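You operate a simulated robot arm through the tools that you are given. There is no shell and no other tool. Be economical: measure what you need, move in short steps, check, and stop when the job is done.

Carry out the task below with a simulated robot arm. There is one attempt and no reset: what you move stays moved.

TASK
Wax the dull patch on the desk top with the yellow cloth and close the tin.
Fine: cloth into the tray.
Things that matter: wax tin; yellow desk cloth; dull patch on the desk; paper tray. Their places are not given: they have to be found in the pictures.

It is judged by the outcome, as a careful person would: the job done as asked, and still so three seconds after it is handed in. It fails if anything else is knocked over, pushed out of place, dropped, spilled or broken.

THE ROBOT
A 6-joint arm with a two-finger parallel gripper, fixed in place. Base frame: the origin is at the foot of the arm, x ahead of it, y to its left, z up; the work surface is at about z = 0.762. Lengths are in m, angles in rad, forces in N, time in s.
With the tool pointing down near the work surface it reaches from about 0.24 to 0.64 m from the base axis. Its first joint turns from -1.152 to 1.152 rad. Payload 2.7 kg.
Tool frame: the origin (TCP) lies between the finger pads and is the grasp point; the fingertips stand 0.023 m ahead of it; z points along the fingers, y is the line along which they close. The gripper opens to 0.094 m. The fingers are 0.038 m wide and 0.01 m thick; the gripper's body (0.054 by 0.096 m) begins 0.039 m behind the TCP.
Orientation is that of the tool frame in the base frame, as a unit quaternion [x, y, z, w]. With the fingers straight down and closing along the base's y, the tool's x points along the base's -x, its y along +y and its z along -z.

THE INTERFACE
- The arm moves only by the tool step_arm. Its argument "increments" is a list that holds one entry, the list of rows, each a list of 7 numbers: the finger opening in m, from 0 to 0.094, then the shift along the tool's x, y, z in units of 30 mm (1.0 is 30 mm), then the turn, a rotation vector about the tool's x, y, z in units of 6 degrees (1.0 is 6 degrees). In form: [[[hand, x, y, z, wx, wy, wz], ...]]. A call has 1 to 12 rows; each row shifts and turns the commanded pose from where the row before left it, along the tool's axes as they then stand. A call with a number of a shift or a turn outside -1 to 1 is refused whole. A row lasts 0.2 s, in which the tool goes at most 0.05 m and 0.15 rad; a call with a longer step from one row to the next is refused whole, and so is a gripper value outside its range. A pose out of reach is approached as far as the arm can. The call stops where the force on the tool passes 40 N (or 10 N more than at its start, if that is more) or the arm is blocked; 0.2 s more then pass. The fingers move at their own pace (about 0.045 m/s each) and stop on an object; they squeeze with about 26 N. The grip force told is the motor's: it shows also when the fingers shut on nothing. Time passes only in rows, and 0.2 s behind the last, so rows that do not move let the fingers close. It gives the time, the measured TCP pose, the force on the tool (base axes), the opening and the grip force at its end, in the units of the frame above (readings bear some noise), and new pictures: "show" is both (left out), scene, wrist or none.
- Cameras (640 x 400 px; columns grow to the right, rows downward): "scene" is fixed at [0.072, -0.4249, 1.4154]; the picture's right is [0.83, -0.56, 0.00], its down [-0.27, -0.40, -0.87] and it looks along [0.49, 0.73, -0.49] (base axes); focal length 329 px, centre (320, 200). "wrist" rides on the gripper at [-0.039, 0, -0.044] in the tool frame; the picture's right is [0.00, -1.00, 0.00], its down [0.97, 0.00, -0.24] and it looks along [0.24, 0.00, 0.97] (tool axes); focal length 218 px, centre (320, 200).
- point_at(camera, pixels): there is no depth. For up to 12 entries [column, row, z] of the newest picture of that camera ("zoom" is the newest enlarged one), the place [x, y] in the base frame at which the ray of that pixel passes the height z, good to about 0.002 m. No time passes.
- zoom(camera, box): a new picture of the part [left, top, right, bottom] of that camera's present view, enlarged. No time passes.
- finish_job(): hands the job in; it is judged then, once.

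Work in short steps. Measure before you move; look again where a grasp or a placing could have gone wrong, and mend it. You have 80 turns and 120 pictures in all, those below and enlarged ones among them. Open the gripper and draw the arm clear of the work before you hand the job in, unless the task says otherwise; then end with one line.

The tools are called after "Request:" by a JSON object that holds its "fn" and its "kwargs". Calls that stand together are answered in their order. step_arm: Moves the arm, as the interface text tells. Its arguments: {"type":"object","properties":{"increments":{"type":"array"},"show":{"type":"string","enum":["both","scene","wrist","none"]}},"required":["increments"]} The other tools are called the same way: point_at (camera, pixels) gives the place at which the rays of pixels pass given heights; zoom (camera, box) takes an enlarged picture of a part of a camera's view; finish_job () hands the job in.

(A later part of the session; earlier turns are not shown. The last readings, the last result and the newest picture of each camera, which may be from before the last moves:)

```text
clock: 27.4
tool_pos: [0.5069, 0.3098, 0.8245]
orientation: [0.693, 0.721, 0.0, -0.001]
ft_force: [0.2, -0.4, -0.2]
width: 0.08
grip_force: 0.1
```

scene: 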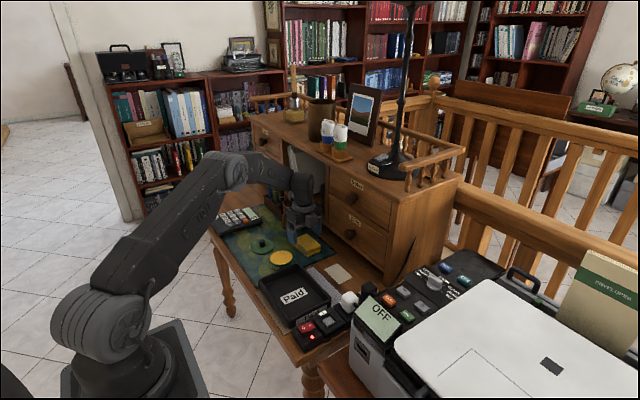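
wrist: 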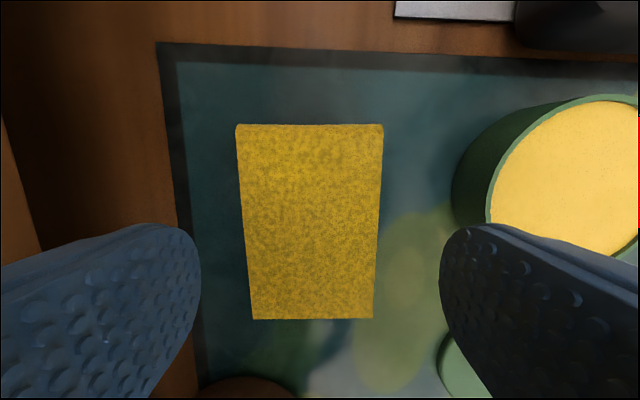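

Aligned and clear of the tin. Descending to 0.794 and closing.

Request:
{"fn": "step_arm", "kwargs": {"increments": [[[0.08, 0, 0, 0.5, 0, 0, 0], [0.08, 0, 0, 0.5, 0, 0, 0], [0.08, 0, 0, 0, 0, 0, 0], [0.03, 0, 0, 0, 0, 0, 0], [0.0, 0, 0, 0, 0, 0, 0], [0, 0, 0, 0, 0, 0, 0], [0, 0, 0, 0, 0, 0, 0], [0, 0, 0, 0, 0, 0, 0]]], "show": "both"}}

Request:
{"fn": "zoom", "kwargs": {"camera": "scene", "box": [260, 205, 350, 275]}}

```text
clock: 29.2
tool_pos: [0.5067, 0.3081, 0.7953]
orientation: [0.694, 0.72, 0.0, 0.0]
ft_force: [0.1, -0.6, 1.2]
width: 0.0511
grip_force: 25.9
```

scene: 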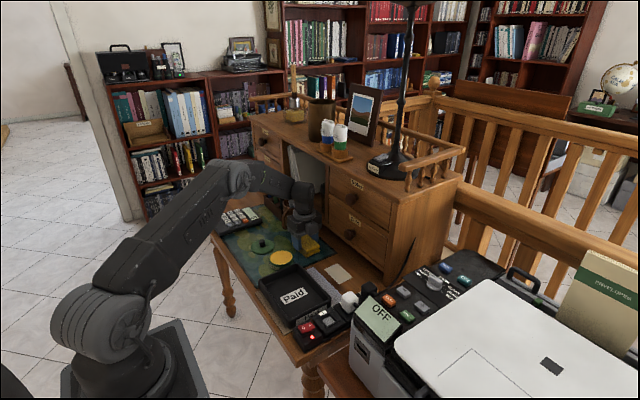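
wrist: 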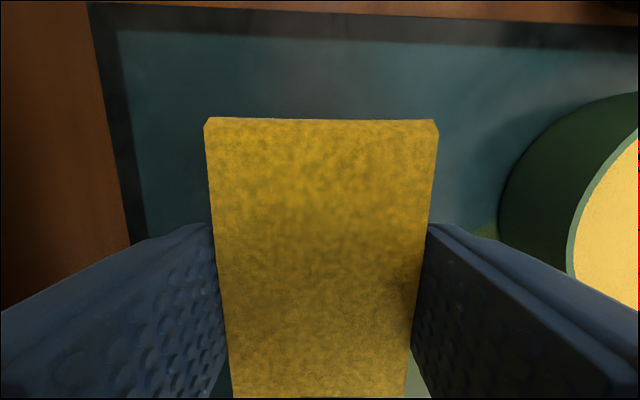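

```text
5.71 times, centred on (305, 240) of scene
```

zoom: 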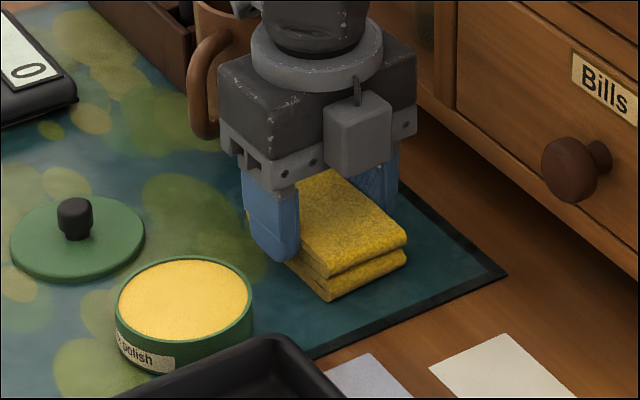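

The cloth is gripped (51 mm). I'll lift it, carry it over the tin, and tilt it 18° so its near end can dip into the wax.

Request:
{"fn": "step_arm", "kwargs": {"increments": [[[0, 0, 0, -0.9, 0, 0, 0], [0, 0, 0, -0.9, 0, 0, 0], [0, 0, 0, -0.9, 0, 0, 0.37], [0, 0.13, -0.85, 0, 0, 0, 0], [0, 0, -0.85, 0, 0, 0, 0], [0, 0, -0.85, 0, 0, 0, 0], [0, 0, -0.85, 0, 0, 0, 0], [0, 0, 0, 0, 0, 1, 0], [0, 0, 0, 0, 0, 1, 0], [0, 0, 0, 0, 0, 1, 0], [0, 0, 0, 0, 0, 0, 0]]], "show": "both"}}

Request:
{"fn": "zoom", "kwargs": {"camera": "scene", "box": [240, 205, 330, 275]}}

```text
clock: 31.6
tool_pos: [0.4047, 0.3124, 0.8765]
orientation: [0.699, 0.698, 0.111, -0.111]
ft_force: [-0.1, 0.2, -0.4]
width: 0.0513
grip_force: 25.7
```

scene: 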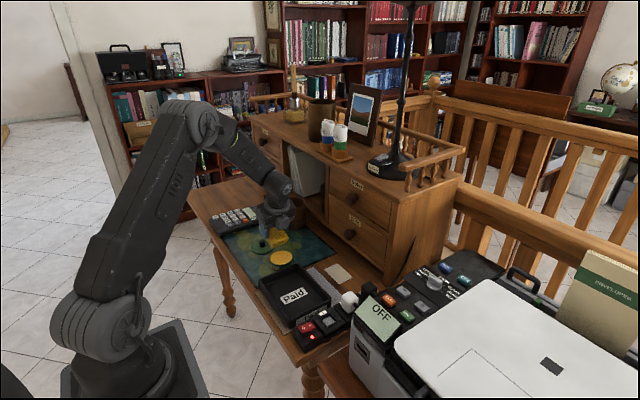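
wrist: 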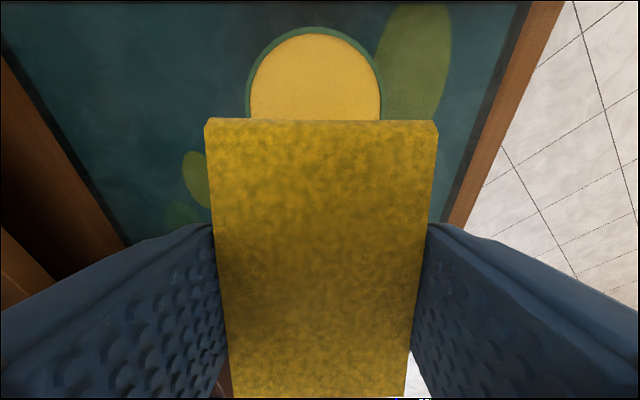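

```text
5.71 times, centred on (285, 240) of scene
```

zoom: 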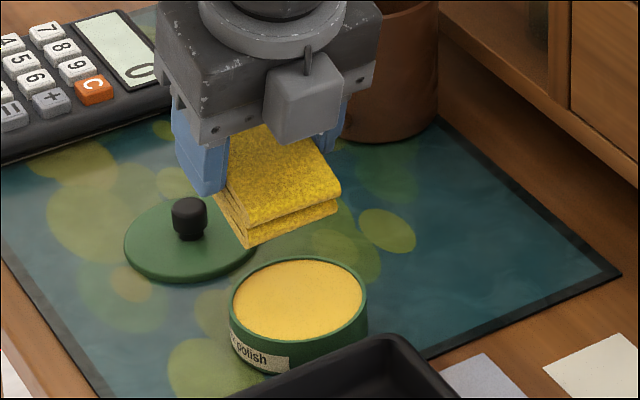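

The lower end points at the wax. Descending straight down in small steps to just above contact.

Request:
{"fn": "step_arm", "kwargs": {"increments": [[[0, -0.185, 0, 0.571, 0, 0, 0], [0, -0.154, 0, 0.476, 0, 0, 0], [0, -0.062, 0, 0.19, 0, 0, 0], [0, -0.04, 0, 0.12, 0, 0, 0], [0, 0, 0, 0, 0, 0, 0]]], "show": "both"}}

Request:
{"fn": "zoom", "kwargs": {"camera": "scene", "box": [240, 205, 330, 275]}}

```text
clock: 32.8
tool_pos: [0.4048, 0.3127, 0.8323]
orientation: [0.698, 0.699, 0.111, -0.11]
ft_force: [-0.3, 0.5, -0.7]
width: 0.0513
grip_force: 26.0
```

scene: 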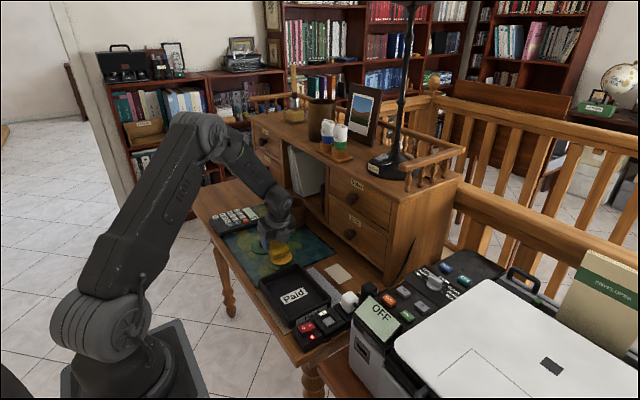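
wrist: 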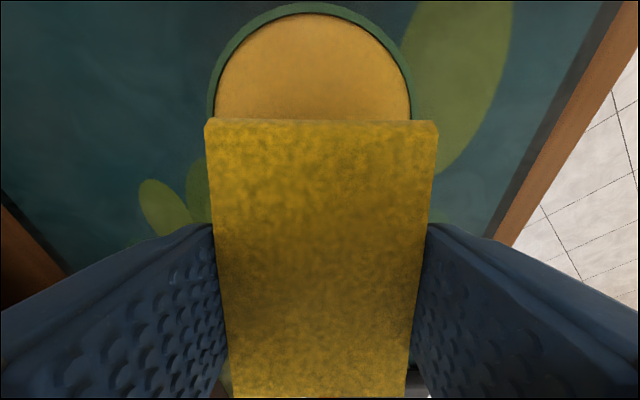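

```text
5.71 times, centred on (285, 240) of scene
```

zoom: 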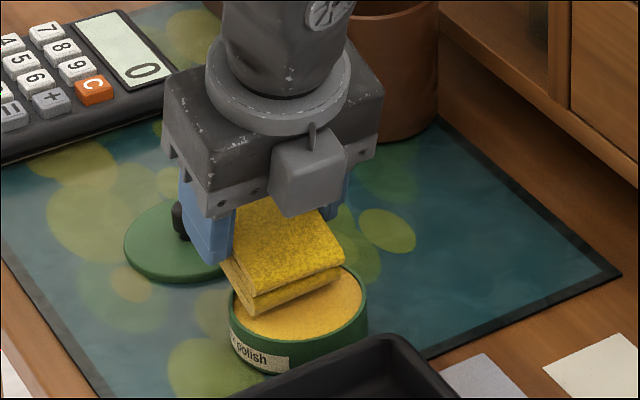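

No contact yet. Continuing down with tiny steps while watching the force.

Request:
{"fn": "step_arm", "kwargs": {"increments": [[[0, -0.021, 0, 0.063, 0, 0, 0], [0, -0.021, 0, 0.063, 0, 0, 0], [0, 0, 0, 0, 0, 0, 0]]], "show": "none"}}

Request:
{"fn": "step_arm", "kwargs": {"increments": [[[0, -0.021, 0, 0.063, 0, 0, 0], [0, 0, 0, 0, 0, 0, 0]]], "show": "none"}}

```text
clock: 33.6
tool_pos: [0.4055, 0.3142, 0.8302]
orientation: [0.698, 0.699, 0.112, -0.111]
ft_force: [-4.1, -3.9, 17.5]
width: 0.0513
grip_force: 25.4
```

```text
clock: 34.2
tool_pos: [0.4058, 0.3155, 0.8282]
orientation: [0.698, 0.699, 0.113, -0.111]
ft_force: [-1.2, 4.7, 22.4]
width: 0.0512
grip_force: 25.8
```

Contact with the wax at about 20 N. I'll check the picture, after backing off slightly.

Request:
{"fn": "step_arm", "kwargs": {"increments": [[[0, 0.015, 0, -0.05, 0, 0, 0], [0, 0, 0, 0, 0, 0, 0]]], "show": "wrist"}}

Request:
{"fn": "zoom", "kwargs": {"camera": "scene", "box": [260, 235, 310, 275]}}

```text
clock: 34.8
tool_pos: [0.4048, 0.3133, 0.8284]
orientation: [0.699, 0.698, 0.111, -0.11]
ft_force: [3.4, 5.7, 14.1]
width: 0.0511
grip_force: 25.7
```

wrist: 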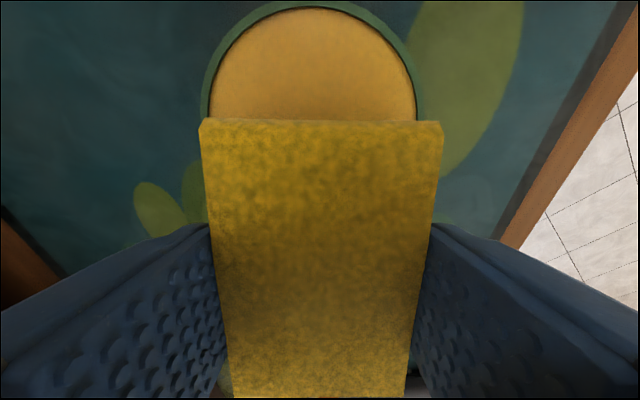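

```text
10.00 times, centred on (285, 255) of scene
```

zoom: 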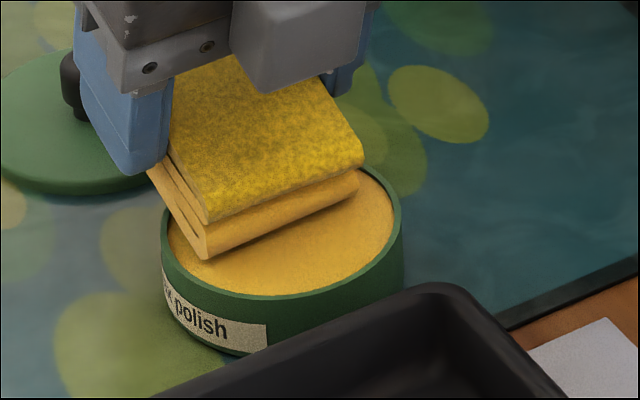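

The lower fold of the cloth has taken on the wax colour. Lifting straight up and levelling the tool.

Request:
{"fn": "step_arm", "kwargs": {"increments": [[[0, 0.154, 0, -0.476, 0, 0, 0], [0, 0.247, 0, -0.76, 0, 0, 0], [0, 0.247, 0, -0.76, 0, 0, 0], [0, 0, 0, 0, 0, -1, 0], [0, 0, 0, 0, 0, -1, 0], [0, 0, 0, 0, 0, -1, 0], [0, 0, 0, 0, 0, 0, 0]]], "show": "both"}}

Request:
{"fn": "zoom", "kwargs": {"camera": "scene", "box": [245, 205, 335, 275]}}

```text
clock: 36.4
tool_pos: [0.4043, 0.3136, 0.891]
orientation: [0.707, 0.707, 0.0, 0.001]
ft_force: [0.5, 0.5, -0.4]
width: 0.0511
grip_force: 26.1
```

scene: 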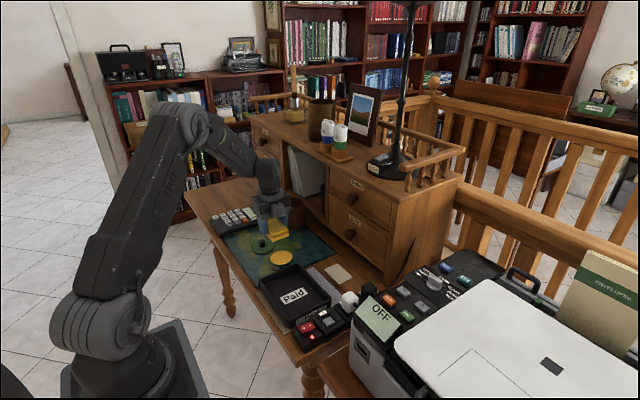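
wrist: 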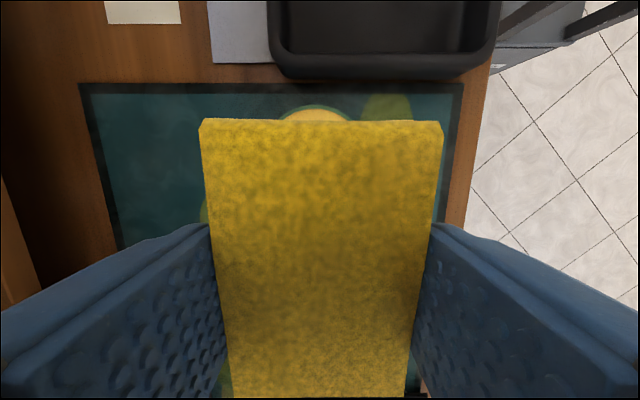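

```text
5.71 times, centred on (290, 240) of scene
```

zoom: 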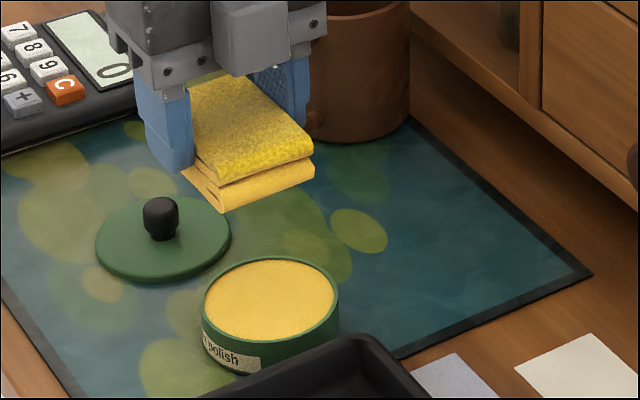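

Before wiping, I'll check the clearance to the drawer knob near the patch.

Request:
{"fn": "point_at", "kwargs": {"camera": "scene", "pixels": [[350, 234, 0.83], [350, 234, 0.85], [350, 234, 0.87], [346, 234, 0.85], [351, 199, 0.92]]}}

Request:
{"fn": "step_arm", "kwargs": {"increments": [[[0, -0.9, 0.9, 0, 0, 0, 0], [0, -0.9, 0.9, 0, 0, 0, 0], [0, -0.9, 0.8, 0, 0, 0, 0], [0, -0.9, 0.7, 0, 0, 0, 0], [0, -0.9, 0.6, 0, 0, 0, 0], [0, -0.6, 0, 0, 0, 0, 0], [0, 0, 0, 0, 0, 0, 0]]], "show": "both"}}

Request:
{"fn": "zoom", "kwargs": {"camera": "scene", "box": [285, 195, 395, 295]}}

```text
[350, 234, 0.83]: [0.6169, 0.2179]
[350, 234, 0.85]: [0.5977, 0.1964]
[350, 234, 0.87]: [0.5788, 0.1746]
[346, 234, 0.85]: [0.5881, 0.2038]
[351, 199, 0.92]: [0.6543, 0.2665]
```

```text
clock: 38.0
tool_pos: [0.5201, 0.1593, 0.8916]
orientation: [0.707, 0.707, 0.0, 0.0]
ft_force: [-0.6, 0.6, 0.4]
width: 0.051
grip_force: 26.0
```

scene: 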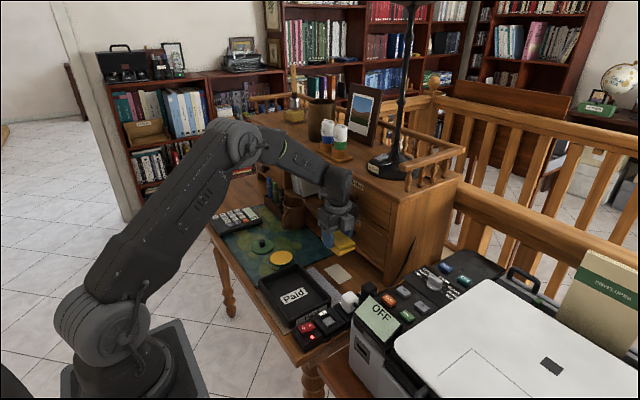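
wrist: 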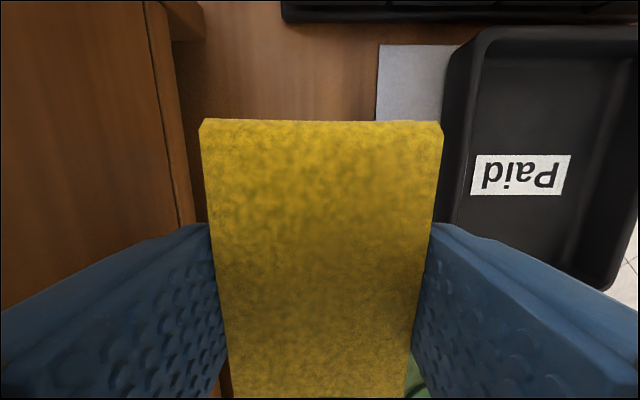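

```text
4.00 times, centred on (340, 245) of scene
```

zoom: 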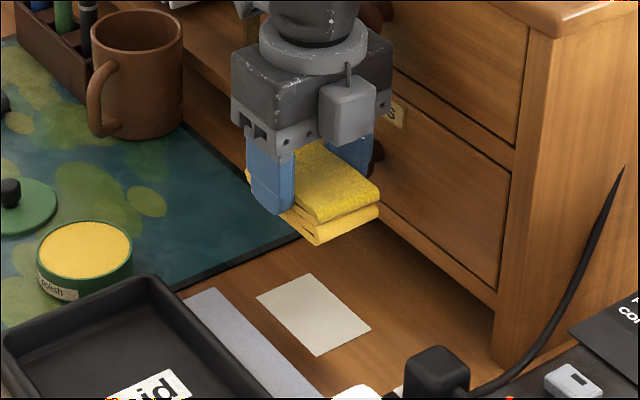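

The knob tip is near (0.59, 0.197, 0.855), so I'll keep TCP x ≤ 0.53. Lowering over the patch to just above contact.

Request:
{"fn": "step_arm", "kwargs": {"increments": [[[0, -0.08, 0.06, 0.9, 0, 0, 0], [0, 0, 0, 0.9, 0, 0, 0], [0, 0, 0, 0.8, 0, 0, 0], [0, 0, 0, 0.5, 0, 0, 0], [0, 0, 0, 0, 0, 0, 0]]], "show": "both"}}

Request:
{"fn": "zoom", "kwargs": {"camera": "scene", "box": [300, 215, 380, 295]}}

```text
clock: 39.2
tool_pos: [0.5212, 0.1569, 0.7995]
orientation: [0.707, 0.707, -0.001, 0.0]
ft_force: [0.7, -0.1, -0.2]
width: 0.0511
grip_force: 25.8
```

scene: 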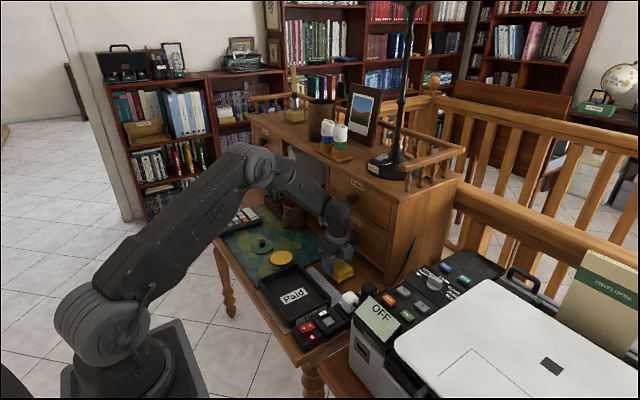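
wrist: 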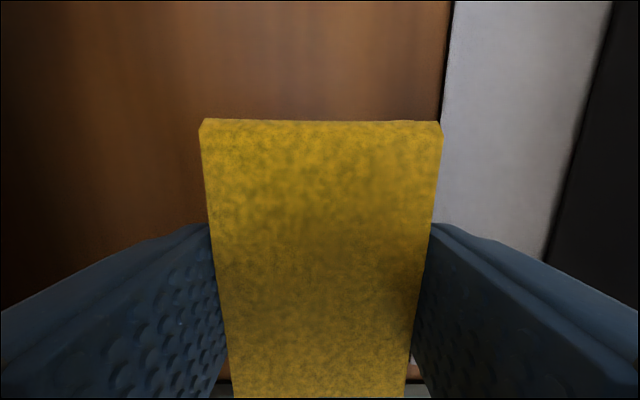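

```text
5.00 times, centred on (340, 255) of scene
```

zoom: 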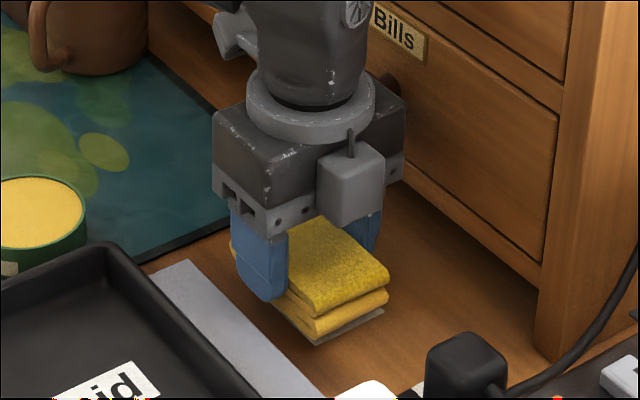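

Over the patch. Pressing down gently.

Request:
{"fn": "step_arm", "kwargs": {"increments": [[[0, 0, 0, 0.12, 0, 0, 0], [0, 0, 0, 0.1, 0, 0, 0], [0, 0, 0, 0, 0, 0, 0]]], "show": "none"}}

```text
clock: 40.0
tool_pos: [0.5233, 0.1565, 0.7923]
orientation: [0.707, 0.707, 0.001, 0.001]
ft_force: [-2.9, -1.1, 9.1]
width: 0.0511
grip_force: 25.8
```

9 N contact, a good wiping pressure. Stroking back and forth in x and y over the patch.

Request:
{"fn": "step_arm", "kwargs": {"increments": [[[0, 0, -0.35, 0, 0, 0, 0], [0, 0, 0.3, 0, 0, 0, 0], [0, 0, 0.25, 0, 0, 0, 0], [0, 0, -0.25, 0, 0, 0, 0], [0, -0.4, 0, 0, 0, 0, 0], [0, 0.4, 0, 0, 0, 0, 0], [0, 0.4, 0, 0, 0, 0, 0], [0, -0.4, 0, 0, 0, 0, 0], [0, 0, 0, 0, 0, 0, 0]]], "show": "scene"}}

Request:
{"fn": "zoom", "kwargs": {"camera": "scene", "box": [300, 215, 380, 295]}}

```text
clock: 40.8
tool_pos: [0.523, 0.1587, 0.7929]
orientation: [0.707, 0.707, -0.005, -0.003]
ft_force: [-28.2, -7.8, 18.6]
width: 0.051
grip_force: 25.9
stopped in row 3: the force on the tool passed its limit (the readings are from after the stop); the commanded pose is now the measured one
```

scene: 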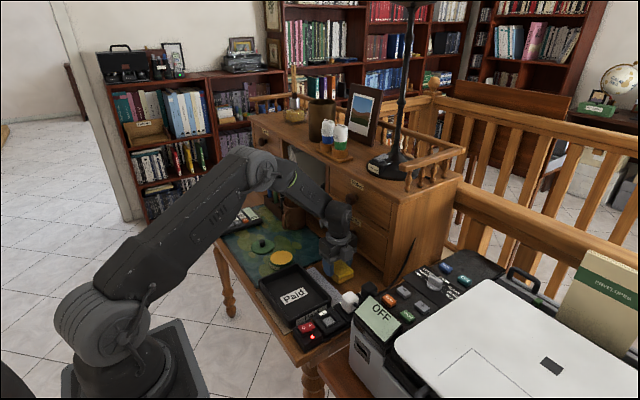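

```text
5.00 times, centred on (340, 255) of scene
```

zoom: 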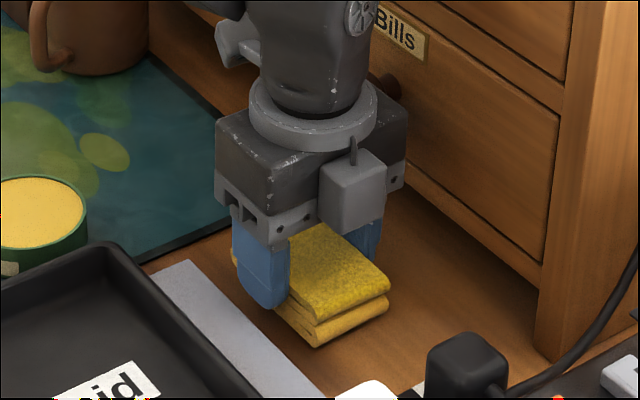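

Sticking friction stopped the stroke (−28 N in x). I'll lift and look at the patch and the knob clearance.

Request:
{"fn": "step_arm", "kwargs": {"increments": [[[0, 0, 0, -0.3, 0, 0, 0], [0, 0, 0, -0.7, 0, 0, 0], [0, -0.1, 0, -0.9, 0, 0, 0], [0, 0, 0, -0.6, 0, 0, 0], [0, 0, 0, 0, 0, 0, 0]]], "show": "both"}}

Request:
{"fn": "zoom", "kwargs": {"camera": "scene", "box": [300, 205, 380, 295]}}

```text
clock: 42.0
tool_pos: [0.5256, 0.1539, 0.8684]
orientation: [0.706, 0.708, -0.002, -0.003]
ft_force: [0.5, -1.1, -1.8]
width: 0.0514
grip_force: 25.9
```

scene: 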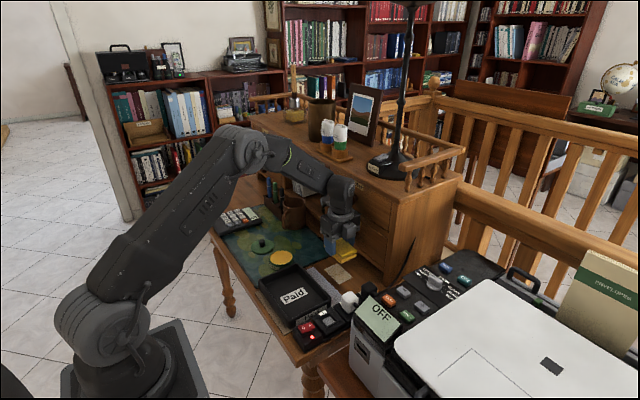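
wrist: 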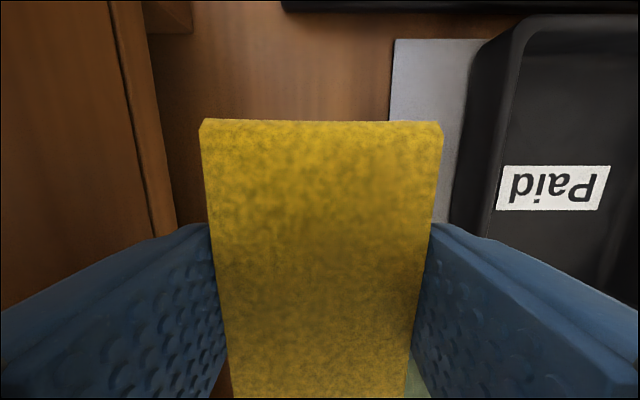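

```text
4.44 times, centred on (340, 250) of scene
```

zoom: 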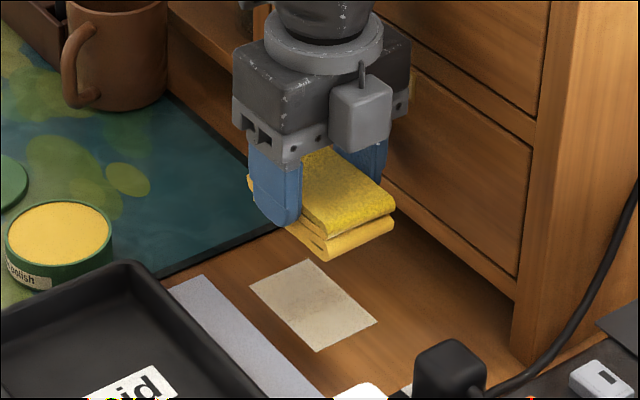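

The patch has partly taken wax and blends more with the wood, which confirms it is the right place. I'll go down again with lighter pressure and use slower strokes.

Request:
{"fn": "step_arm", "kwargs": {"increments": [[[0, 0.08, -0.05, 0.9, 0, 0, 0], [0, 0, 0, 0.9, 0, 0, 0], [0, 0, 0, 0.4, 0, 0, 0], [0, 0, 0, 0.2, 0, 0, 0], [0, 0, 0, 0.06, 0, 0, 0], [0, 0, 0, 0, 0, 0, 0]]], "show": "none"}}

```text
clock: 42.6
tool_pos: [0.5302, 0.1593, 0.8361]
orientation: [0.706, 0.708, 0.01, 0.004]
ft_force: [-3.0, 0.7, 7.1]
width: 0.0513
grip_force: 26.2
stopped in row 2: the force on the tool passed its limit (the readings are from after the stop); the commanded pose is now the measured one
```

That stopped at z 0.836: the gripper body met the drawer knob, so the earlier −28 N was the knob too. I'll back off in −x, rise, and check.

Request:
{"fn": "step_arm", "kwargs": {"increments": [[[0, 0, 0, -0.5, 0, 0, 0], [0, 0, -0.8, -0.9, 0, 0, 0], [0, 0, -0.5, -0.9, 0, 0, 0], [0, 0, 0, 0, 0, 0, 0]]], "show": "scene"}}

Request:
{"fn": "zoom", "kwargs": {"camera": "scene", "box": [290, 165, 400, 295]}}

```text
clock: 43.6
tool_pos: [0.4899, 0.1567, 0.902]
orientation: [0.706, 0.708, 0.008, 0.004]
ft_force: [-0.1, -0.7, -0.8]
width: 0.0512
grip_force: 25.7
```

scene: 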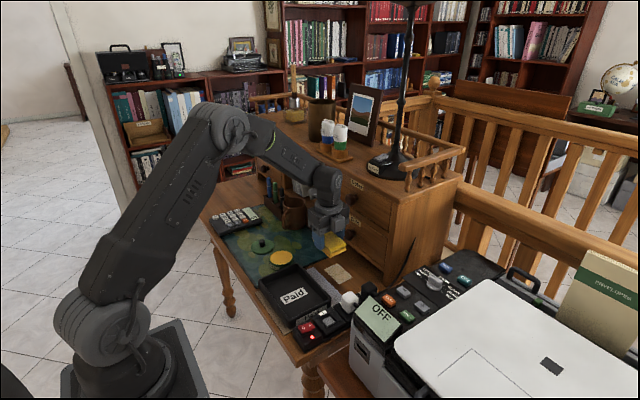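

```text
3.08 times, centred on (345, 230) of scene
```

zoom: 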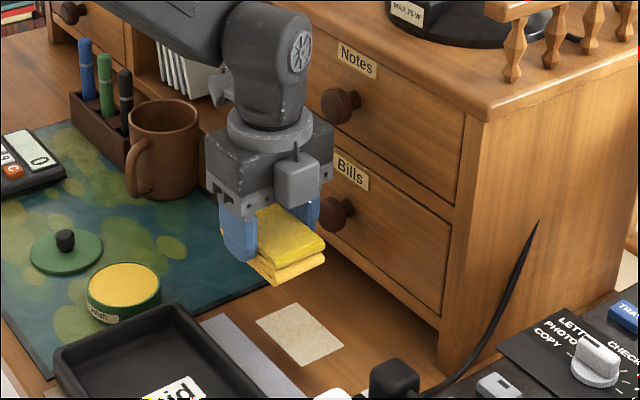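

The drawer is shut and nothing moved. I'll turn the tool another 90°, so the narrow side of the gripper body faces the drawer and the cloth's long side lies along x. I'll also correct the 1° tilt.

Request:
{"fn": "step_arm", "kwargs": {"increments": [[[0, 0, 0, 0, 0.16, -0.055, 0.03], [0, 0, 0, 0, 0, 0, 1], [0, 0, 0, 0, 0, 0, 1], [0, 0, 0, 0, 0, 0, 1], [0, 0, 0, 0, 0, 0, 1], [0, 0, 0, 0, 0, 0, 1], [0, 0, 0, 0, 0, 0, 1], [0, 0, 0, 0, 0, 0, 1], [0, 0, 0, 0, 0, 0, 0]]], "show": "none"}}

Request:
{"fn": "step_arm", "kwargs": {"increments": [[[0, 0, 0, 0, 0, 0, 1], [0, 0, 0, 0, 0, 0, 1], [0, 0, 0, 0, 0, 0, 1], [0, 0, 0, 0, 0, 0, 1], [0, 0, 0, 0, 0, 0, 1], [0, 0, 0, 0, 0, 0, 1], [0, 0, 0, 0, 0, 0, 1], [0, 0, 0, 0, 0, 0, 1], [0, 0, 0, 0, 0, 0, 0], [0, 0, 0, 0, 0, 0, 0]]], "show": "both"}}

Request:
{"fn": "zoom", "kwargs": {"camera": "scene", "box": [290, 165, 400, 295]}}

```text
clock: 45.6
tool_pos: [0.4918, 0.1577, 0.9025]
orientation: [0.914, 0.407, 0.001, 0.0]
ft_force: [0.3, 0.0, -0.5]
width: 0.0512
grip_force: 26.0
```

```text
clock: 46.1
tool_pos: [0.488, 0.1665, 0.9027]
orientation: [0.939, 0.344, 0.0, -0.001]
ft_force: [-2.6, 6.1, 0.3]
width: 0.0509
grip_force: 25.6
stopped in row 2: the force on the tool passed its limit (the readings are from after the stop); the commanded pose is now the measured one
```

scene: 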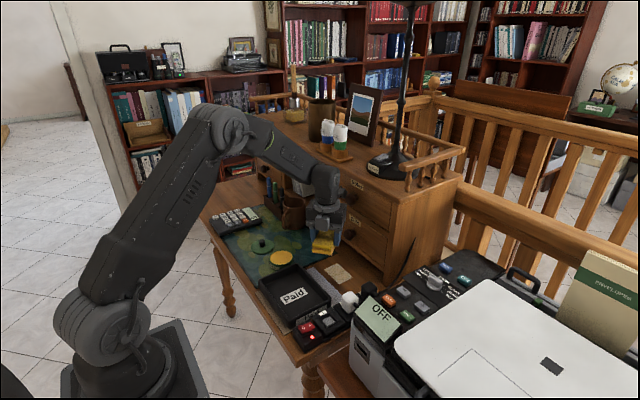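
wrist: 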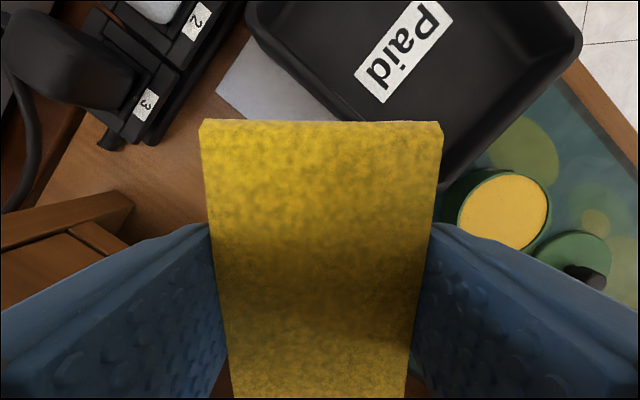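

```text
3.08 times, centred on (345, 230) of scene
```

zoom: 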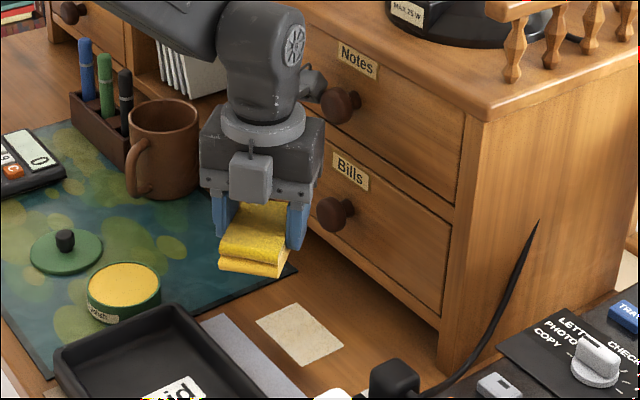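

The bracket behind the wrist touched the upper knob, so I'll turn back. The patch is visible at (300,333) in the zoom, so I'll look at how evenly it has been waxed.

Request:
{"fn": "zoom", "kwargs": {"camera": "scene", "box": [318, 258, 363, 288]}}

Request:
{"fn": "step_arm", "kwargs": {"increments": [[[0, 0, 0, 0, 0, 0, -1], [0, 0, 0, 0, 0, 0, -1], [0, 0, 0, 0, 0, 0, -1], [0, 0, 0, 0, 0, 0, -1], [0, 0, 0, 0, 0, 0, -1], [0, 0, 0, 0, 0, 0, -1], [0, 0, 0, 0, 0, 0, -1], [0, 0, 0, 0, 0, 0, -1], [0, 0, 0, 0, 0, 0, -0.4], [0, 0, 0, 0, 0, 0, 0]]], "show": "none"}}

```text
13.33 times, centred on (340, 273) of scene
```

zoom: 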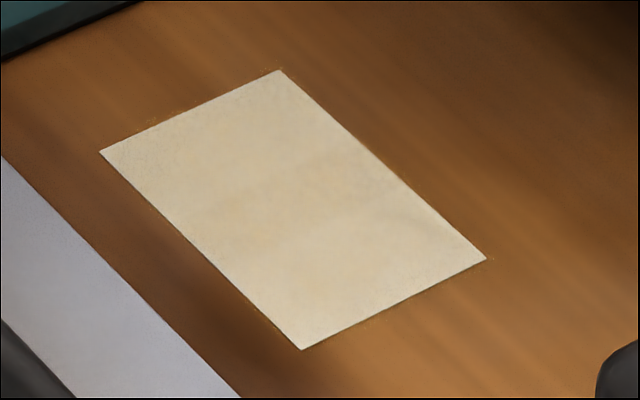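

```text
clock: 48.3
tool_pos: [0.4898, 0.165, 0.9031]
orientation: [0.704, 0.71, 0.001, -0.001]
ft_force: [0.7, -0.1, 0.0]
width: 0.051
grip_force: 25.2
```

The patch is evenly but only lightly tinted, so it needs more wiping. Going down at x≈0.512, clear of the knob.

Request:
{"fn": "step_arm", "kwargs": {"increments": [[[0, -0.17, 0.74, 0, 0, 0, 0.08], [0, 0, 0, 0.9, 0, 0, 0], [0, 0, 0, 0.9, 0, 0, 0], [0, 0, 0, 0.9, 0, 0, 0], [0, 0, 0, 0.8, 0, 0, 0], [0, 0, 0, 0.1, 0, 0, 0], [0, 0, 0, 0, 0, 0, 0]]], "show": "none"}}

```text
clock: 49.9
tool_pos: [0.5104, 0.1612, 0.7944]
orientation: [0.707, 0.707, 0.001, 0.0]
ft_force: [-0.2, -0.2, -1.2]
width: 0.0511
grip_force: 25.8
```

Request:
{"fn": "step_arm", "kwargs": {"increments": [[[0, 0, 0, 0.1, 0, 0, 0], [0, -0.3, 0, 0, 0, 0, 0], [0, -0.3, 0, 0, 0, 0, 0], [0, 0.3, 0, 0, 0, 0, 0], [0, 0.3, 0, 0, 0, 0, 0], [0, 0.3, 0, 0, 0, 0, 0], [0, 0, 0, 0, 0, 0, 0]]], "show": "none"}}

```text
clock: 51.5
tool_pos: [0.5109, 0.1698, 0.7922]
orientation: [0.707, 0.707, 0.001, 0.0]
ft_force: [0.2, -5.2, 13.8]
width: 0.0511
grip_force: 25.9
```

Strokes run freely (about 14 N). Continuing with y strokes at several x positions, never beyond x 0.519.

Request:
{"fn": "step_arm", "kwargs": {"increments": [[[0, -0.4, 0.08, 0, 0, 0, 0], [0, -0.4, 0.08, 0, 0, 0, 0], [0, -0.3, 0, 0, 0, 0, 0], [0, 0.4, 0.08, 0, 0, 0, 0], [0, 0.4, 0, 0, 0, 0, 0], [0, 0.4, 0, 0, 0, 0, 0], [0, -0.4, 0, 0, 0, 0, 0], [0, -0.4, 0, 0, 0, 0, 0], [0, -0.4, 0, 0, 0, 0, 0], [0, 0.4, 0, 0, 0, 0, 0], [0, 0.4, 0, 0, 0, 0, 0], [0, 0, 0, 0, 0, 0, 0]]], "show": "none"}}

Request:
{"fn": "step_arm", "kwargs": {"increments": [[[0, 0, -0.3, 0, 0, 0, 0], [0, 0, -0.3, 0, 0, 0, 0], [0, -0.4, 0, 0, 0, 0, 0], [0, 0.4, 0, 0, 0, 0, 0], [0, 0.4, 0, 0, 0, 0, 0], [0, -0.4, 0, 0, 0, 0, 0], [0, 0, 0.3, 0, 0, 0, 0], [0, 0, 0.3, 0, 0, 0, 0], [0, 0, 0, -0.5, 0, 0, 0], [0, 0, -0.6, -0.8, 0, 0, 0], [0, 0, -0.9, -0.8, 0, 0, 0], [0, 0.6, -0.9, -0.8, 0, 0, 0]]], "show": "scene"}}

Request:
{"fn": "zoom", "kwargs": {"camera": "scene", "box": [285, 205, 375, 295]}}

```text
clock: 54.1
tool_pos: [0.5186, 0.1606, 0.7925]
orientation: [0.707, 0.707, 0.001, 0.0]
ft_force: [1.0, -8.3, 18.1]
width: 0.0512
grip_force: 25.6
```

```text
clock: 56.7
tool_pos: [0.4426, 0.1796, 0.8778]
orientation: [0.707, 0.707, 0.0, 0.0]
ft_force: [0.4, 0.3, -0.8]
width: 0.0513
grip_force: 26.1
```

scene: 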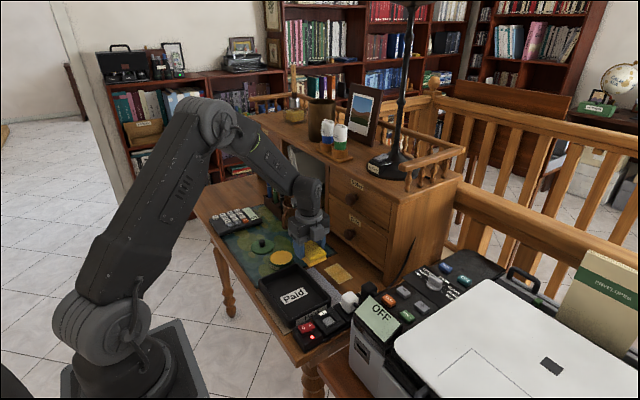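

```text
4.44 times, centred on (330, 250) of scene
```

zoom: 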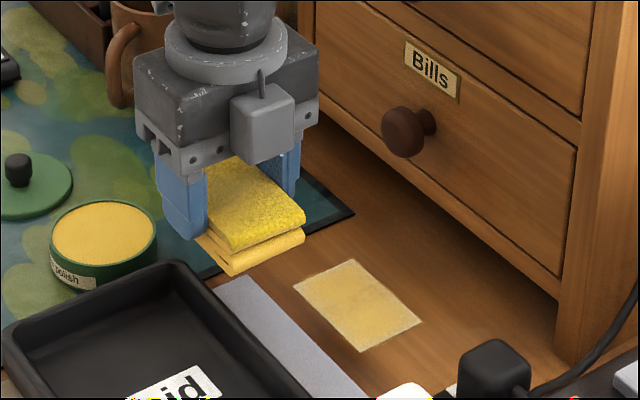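

Request:
{"fn": "zoom", "kwargs": {"camera": "scene", "box": [318, 258, 363, 288]}}

```text
13.33 times, centred on (340, 273) of scene
```

zoom: 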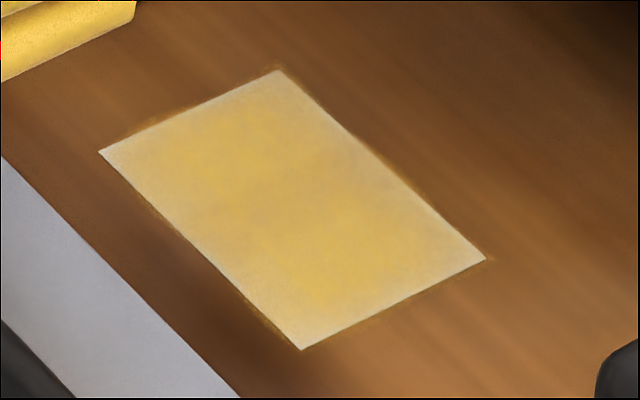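

The patch is now clearly waxed, with paler margins of a few millimetres. One more pass with wider strokes for the edges, at x up to 0.5205 and y from 0.135 to 0.185.

Request:
{"fn": "step_arm", "kwargs": {"increments": [[[0, -0.65, 0.85, 0, 0, 0, 0], [0, 0, 0.85, 0.3, 0, 0, 0], [0, 0, 0.85, 0.3, 0, 0, 0], [0, 0, 0, 0.9, 0, 0, 0], [0, 0, 0, 0.9, 0, 0, 0], [0, 0, 0, 0.38, 0, 0, 0], [0, 0, 0, 0, 0, 0, 0]]], "show": "none"}}

```text
clock: 58.3
tool_pos: [0.522, 0.1612, 0.7946]
orientation: [0.707, 0.707, 0.002, 0.0]
ft_force: [0.8, 0.5, 0.5]
width: 0.0509
grip_force: 26.4
```

Request:
{"fn": "step_arm", "kwargs": {"increments": [[[0, 0, 0, 0.1, 0, 0, 0], [0, 0.4, 0, 0, 0, 0, 0], [0, 0.4, 0, 0, 0, 0, 0], [0, -0.4, 0, 0, 0, 0, 0], [0, -0.4, 0, 0, 0, 0, 0], [0, -0.4, 0, 0, 0, 0, 0], [0, -0.4, 0, 0, 0, 0, 0], [0, 0.4, 0, 0, 0, 0, 0], [0, 0.4, 0, 0, 0, 0, 0], [0, 0.4, 0, 0, 0, 0, 0], [0, 0.4, 0, 0, 0, 0, 0], [0, -0.4, 0, 0, 0, 0, 0]]], "show": "none"}}

Request:
{"fn": "step_arm", "kwargs": {"increments": [[[0, -0.4, 0, 0, 0, 0, 0], [0, -0.4, 0, 0, 0, 0, 0], [0, -0.4, -0.3, 0, 0, 0, 0], [0, 0, -0.4, 0, 0, 0, 0], [0, 0.4, 0, 0, 0, 0, 0], [0, 0.4, 0, 0, 0, 0, 0], [0, 0.4, 0, 0, 0, 0, 0], [0, 0.4, 0, 0, 0, 0, 0], [0, -0.4, 0, 0, 0, 0, 0], [0, -0.4, 0, 0, 0, 0, 0], [0, -0.4, 0, 0, 0, 0, 0], [0, -0.4, 0, 0, 0, 0, 0]]], "show": "none"}}

Request:
{"fn": "step_arm", "kwargs": {"increments": [[[0, 0.4, 0.3, 0, 0, 0, 0], [0, 0.4, 0.3, 0, 0, 0, 0], [0, 0, 0, -0.5, 0, 0, 0], [0, 0.2, -0.7, -0.8, 0, 0, 0], [0, 0.3, -0.9, -0.8, 0, 0, 0], [0, 0.3, -0.9, -0.8, 0, 0, 0], [0, 0, 0, 0, 0, 0, 0]]], "show": "both"}}

Request:
{"fn": "zoom", "kwargs": {"camera": "scene", "box": [318, 258, 363, 288]}}

```text
clock: 60.9
tool_pos: [0.5223, 0.1702, 0.7918]
orientation: [0.707, 0.707, 0.0, 0.0]
ft_force: [0.1, 0.4, -0.5]
width: 0.0514
grip_force: 26.3
```

```text
clock: 63.5
tool_pos: [0.5036, 0.1369, 0.794]
orientation: [0.707, 0.707, 0.007, 0.002]
ft_force: [21.8, 13.3, -0.4]
width: 0.0514
grip_force: 26.2
```

```text
clock: 65.1
tool_pos: [0.4449, 0.1841, 0.8806]
orientation: [0.708, 0.707, 0.0, -0.001]
ft_force: [0.7, -0.6, -0.3]
width: 0.0512
grip_force: 26.3
```

scene: 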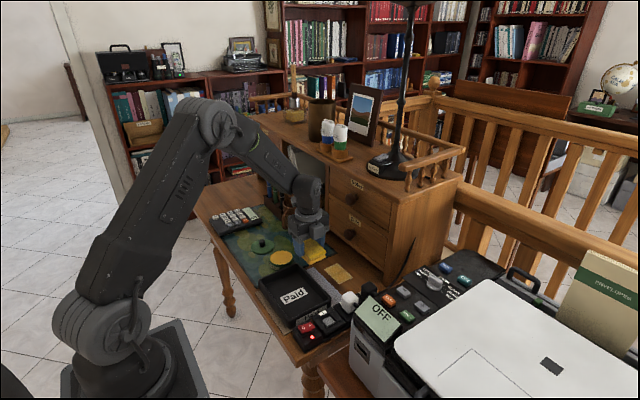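
wrist: 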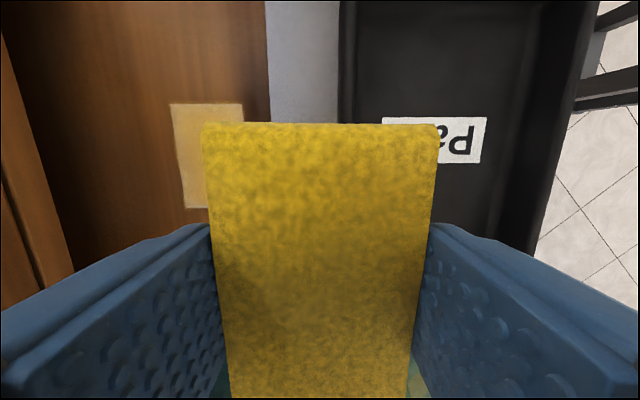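

```text
13.33 times, centred on (340, 273) of scene
```

zoom: 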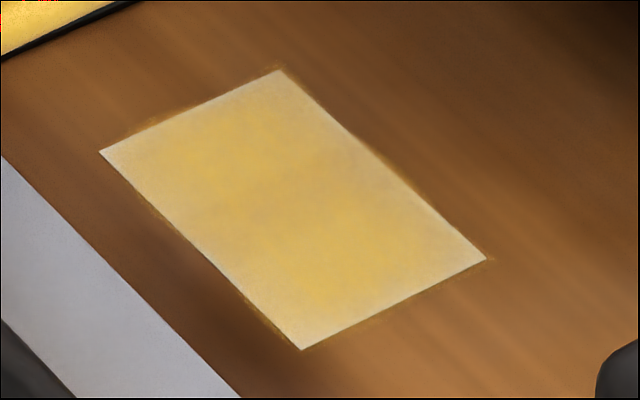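

The second pass ended with little contact and an odd side force near (0.504, 0.137). I'll check that nothing was disturbed.

Request:
{"fn": "zoom", "kwargs": {"camera": "scene", "box": [240, 215, 400, 345]}}

Request:
{"fn": "zoom", "kwargs": {"camera": "scene", "box": [285, 215, 345, 275]}}

```text
3.08 times, centred on (320, 280) of scene
```

zoom: 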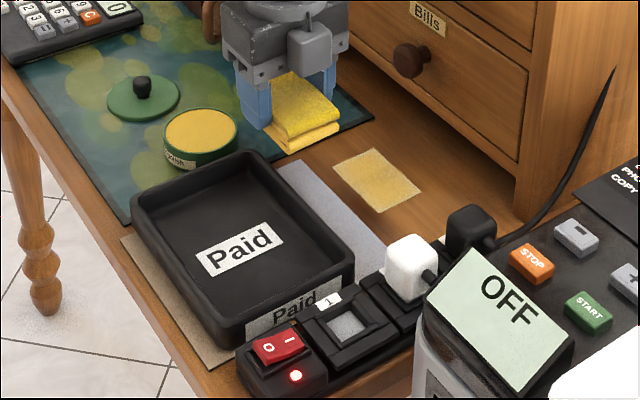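

```text
6.67 times, centred on (315, 245) of scene
```

zoom: 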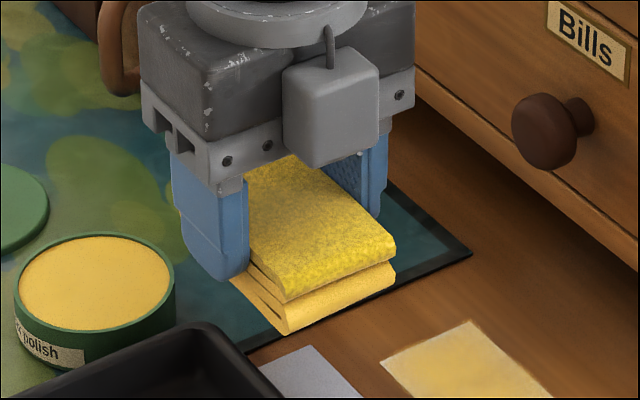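

Everything is in place. The cloth has slid up slightly in the grip, so I'll go down again, find contact by force, and make another pass for the margins.

Request:
{"fn": "step_arm", "kwargs": {"increments": [[[0, -0.64, 0.8, 0, 0, 0, 0], [0, 0, 0.8, 0.3, 0, 0, 0], [0, 0, 0.47, 0.3, 0, 0, 0], [0, 0, 0, 0.9, 0, 0, 0], [0, 0, 0, 0.9, 0, 0, 0], [0, 0, 0, 0.5, 0, 0, 0], [0, 0, 0, 0.07, 0, 0, 0], [0, 0, 0, 0, 0, 0, 0]]], "show": "none"}}

Request:
{"fn": "step_arm", "kwargs": {"increments": [[[0, 0, 0, 0.05, 0, 0, 0], [0, 0, 0, 0, 0, 0, 0]]], "show": "none"}}

```text
clock: 66.9
tool_pos: [0.5065, 0.1628, 0.7907]
orientation: [0.707, 0.707, 0.002, 0.0]
ft_force: [-7.6, -0.7, 19.5]
width: 0.0509
grip_force: 26.1
```

```text
clock: 67.5
tool_pos: [0.506, 0.1637, 0.7895]
orientation: [0.707, 0.707, 0.003, 0.001]
ft_force: [-8.2, -2.3, 33.1]
width: 0.0508
grip_force: 26.0
```

Too firm. Easing off and stroking along y near x 0.506.

Request:
{"fn": "step_arm", "kwargs": {"increments": [[[0, 0, 0, -0.07, 0, 0, 0], [0, -0.3, 0, 0, 0, 0, 0], [0, -0.3, 0, 0, 0, 0, 0], [0, 0.3, 0, 0, 0, 0, 0], [0, 0.3, 0, 0, 0, 0, 0], [0, 0.3, 0, 0, 0, 0, 0], [0, 0.3, 0, 0, 0, 0, 0], [0, -0.3, 0, 0, 0, 0, 0], [0, -0.3, 0, 0, 0, 0, 0], [0, 0, 0, 0, 0, 0, 0]]], "show": "none"}}

Request:
{"fn": "step_arm", "kwargs": {"increments": [[[0, 0, 0.2, 0, 0, 0, 0], [0, 0, 0.2, 0, 0, 0, 0], [0, -0.3, 0, 0, 0, 0, 0], [0, -0.3, 0, 0, 0, 0, 0], [0, 0.3, 0, 0, 0, 0, 0], [0, 0.3, 0, 0, 0, 0, 0], [0, 0.3, 0, 0, 0, 0, 0], [0, 0.3, 0, 0, 0, 0, 0], [0, -0.3, 0, 0, 0, 0, 0], [0, -0.3, 0, 0, 0, 0, 0], [0, 0, 0, 0, 0, 0, 0]]], "show": "none"}}

```text
clock: 69.7
tool_pos: [0.505, 0.163, 0.7901]
orientation: [0.707, 0.707, 0.002, -0.001]
ft_force: [1.7, 6.4, 9.8]
width: 0.0511
grip_force: 25.7
```

```text
clock: 72.1
tool_pos: [0.5191, 0.1644, 0.7901]
orientation: [0.707, 0.707, 0.001, 0.0]
ft_force: [0.4, 4.8, 7.7]
width: 0.0513
grip_force: 25.8
```

Good, steady contact of 8–10 N. A last x stroke pair, then rise and look.

Request:
{"fn": "step_arm", "kwargs": {"increments": [[[0, -0.3, -0.25, 0, 0, 0, 0], [0, -0.2, -0.25, 0, 0, 0, 0], [0, 0.2, 0.25, 0, 0, 0, 0], [0, 0.3, 0.25, 0, 0, 0, 0], [0, 0.3, -0.25, 0, 0, 0, 0], [0, 0, 0.25, 0, 0, 0, 0], [0, -0.3, 0, 0, 0, 0, 0], [0, 0, 0, -0.5, 0, 0, 0], [0, 0.2, -0.8, -0.8, 0, 0, 0], [0, 0.3, -0.9, -0.8, 0, 0, 0], [0, 0.3, -0.9, -0.8, 0, 0, 0], [0, 0, 0, 0, 0, 0, 0]]], "show": "scene"}}

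Request:
{"fn": "zoom", "kwargs": {"camera": "scene", "box": [318, 258, 363, 288]}}

```text
clock: 74.7
tool_pos: [0.4391, 0.1869, 0.8778]
orientation: [0.707, 0.707, 0.001, -0.001]
ft_force: [-0.1, 0.0, 0.3]
width: 0.0512
grip_force: 26.3
```

scene: 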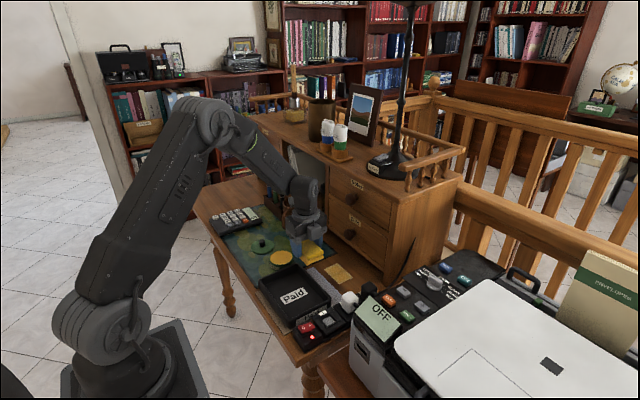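

```text
13.33 times, centred on (340, 273) of scene
```

zoom: 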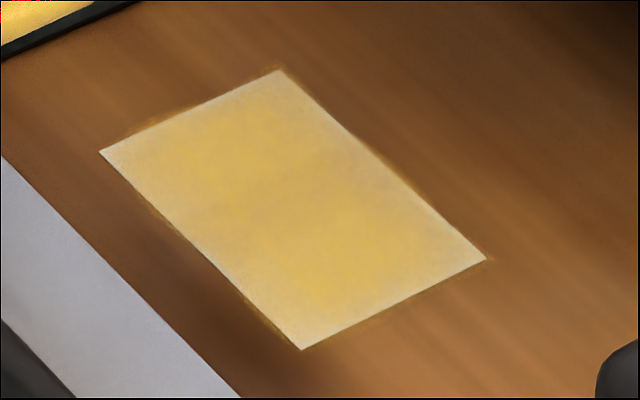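

The patch looks identical to the previous pass, so the wax coverage is saturated. Now the cloth goes into the tray: move above its centre (0.367, 0.150) and lower.

Request:
{"fn": "step_arm", "kwargs": {"increments": [[[0, -0.6, -0.8, 0, 0, 0, 0], [0, -0.63, -0.8, 0, 0, 0, 0], [0, 0, -0.8, 0, 0, 0, 0], [0, 0, 0, 0.9, 0, 0, 0], [0, 0, 0, 0.9, 0, 0, 0], [0, 0, 0, 0.6, 0, 0, 0], [0, 0, 0, 0, 0, 0, 0]]], "show": "both"}}

Request:
{"fn": "zoom", "kwargs": {"camera": "scene", "box": [240, 235, 350, 345]}}

```text
clock: 76.3
tool_pos: [0.3676, 0.1511, 0.8057]
orientation: [0.707, 0.708, 0.001, -0.001]
ft_force: [0.0, 0.7, -0.9]
width: 0.0512
grip_force: 25.8
```

scene: 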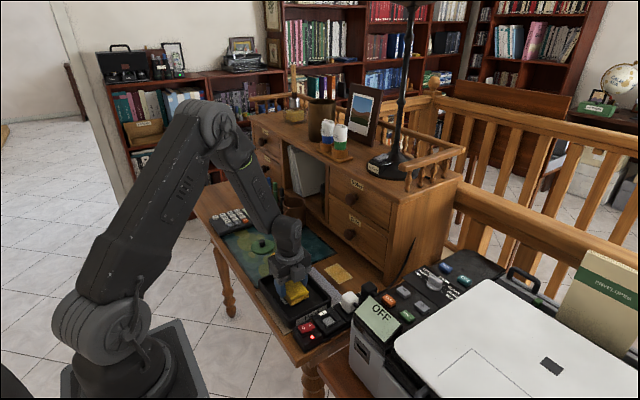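
wrist: 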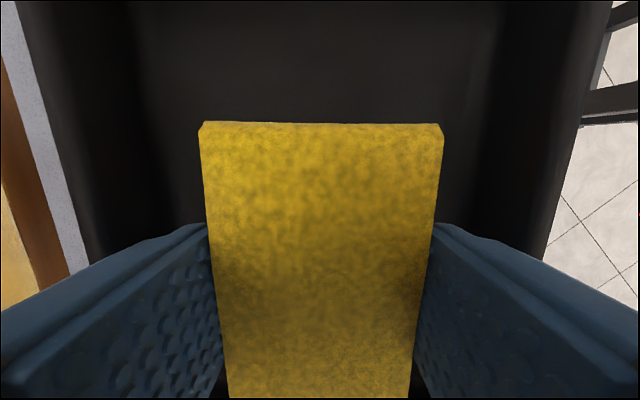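

```text
3.64 times, centred on (295, 290) of scene
```

zoom: 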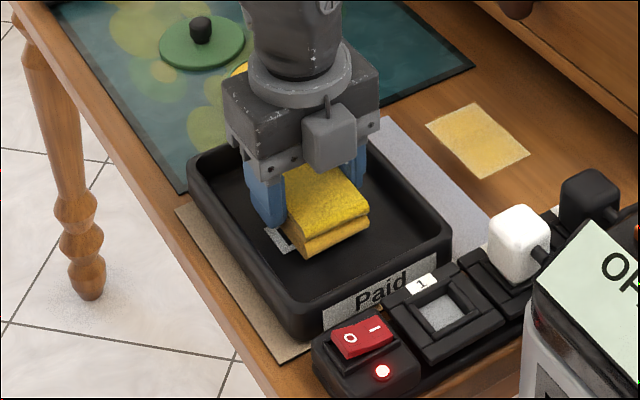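

Inside the tray. Lowering until light contact.

Request:
{"fn": "step_arm", "kwargs": {"increments": [[[0, 0, 0, 0.15, 0, 0, 0], [0, 0, 0, 0.1, 0, 0, 0], [0, 0, 0, 0, 0, 0, 0]]], "show": "none"}}

```text
clock: 77.1
tool_pos: [0.3675, 0.1508, 0.7991]
orientation: [0.707, 0.707, 0.001, 0.0]
ft_force: [-2.7, -1.3, 7.0]
width: 0.0512
grip_force: 25.8
```

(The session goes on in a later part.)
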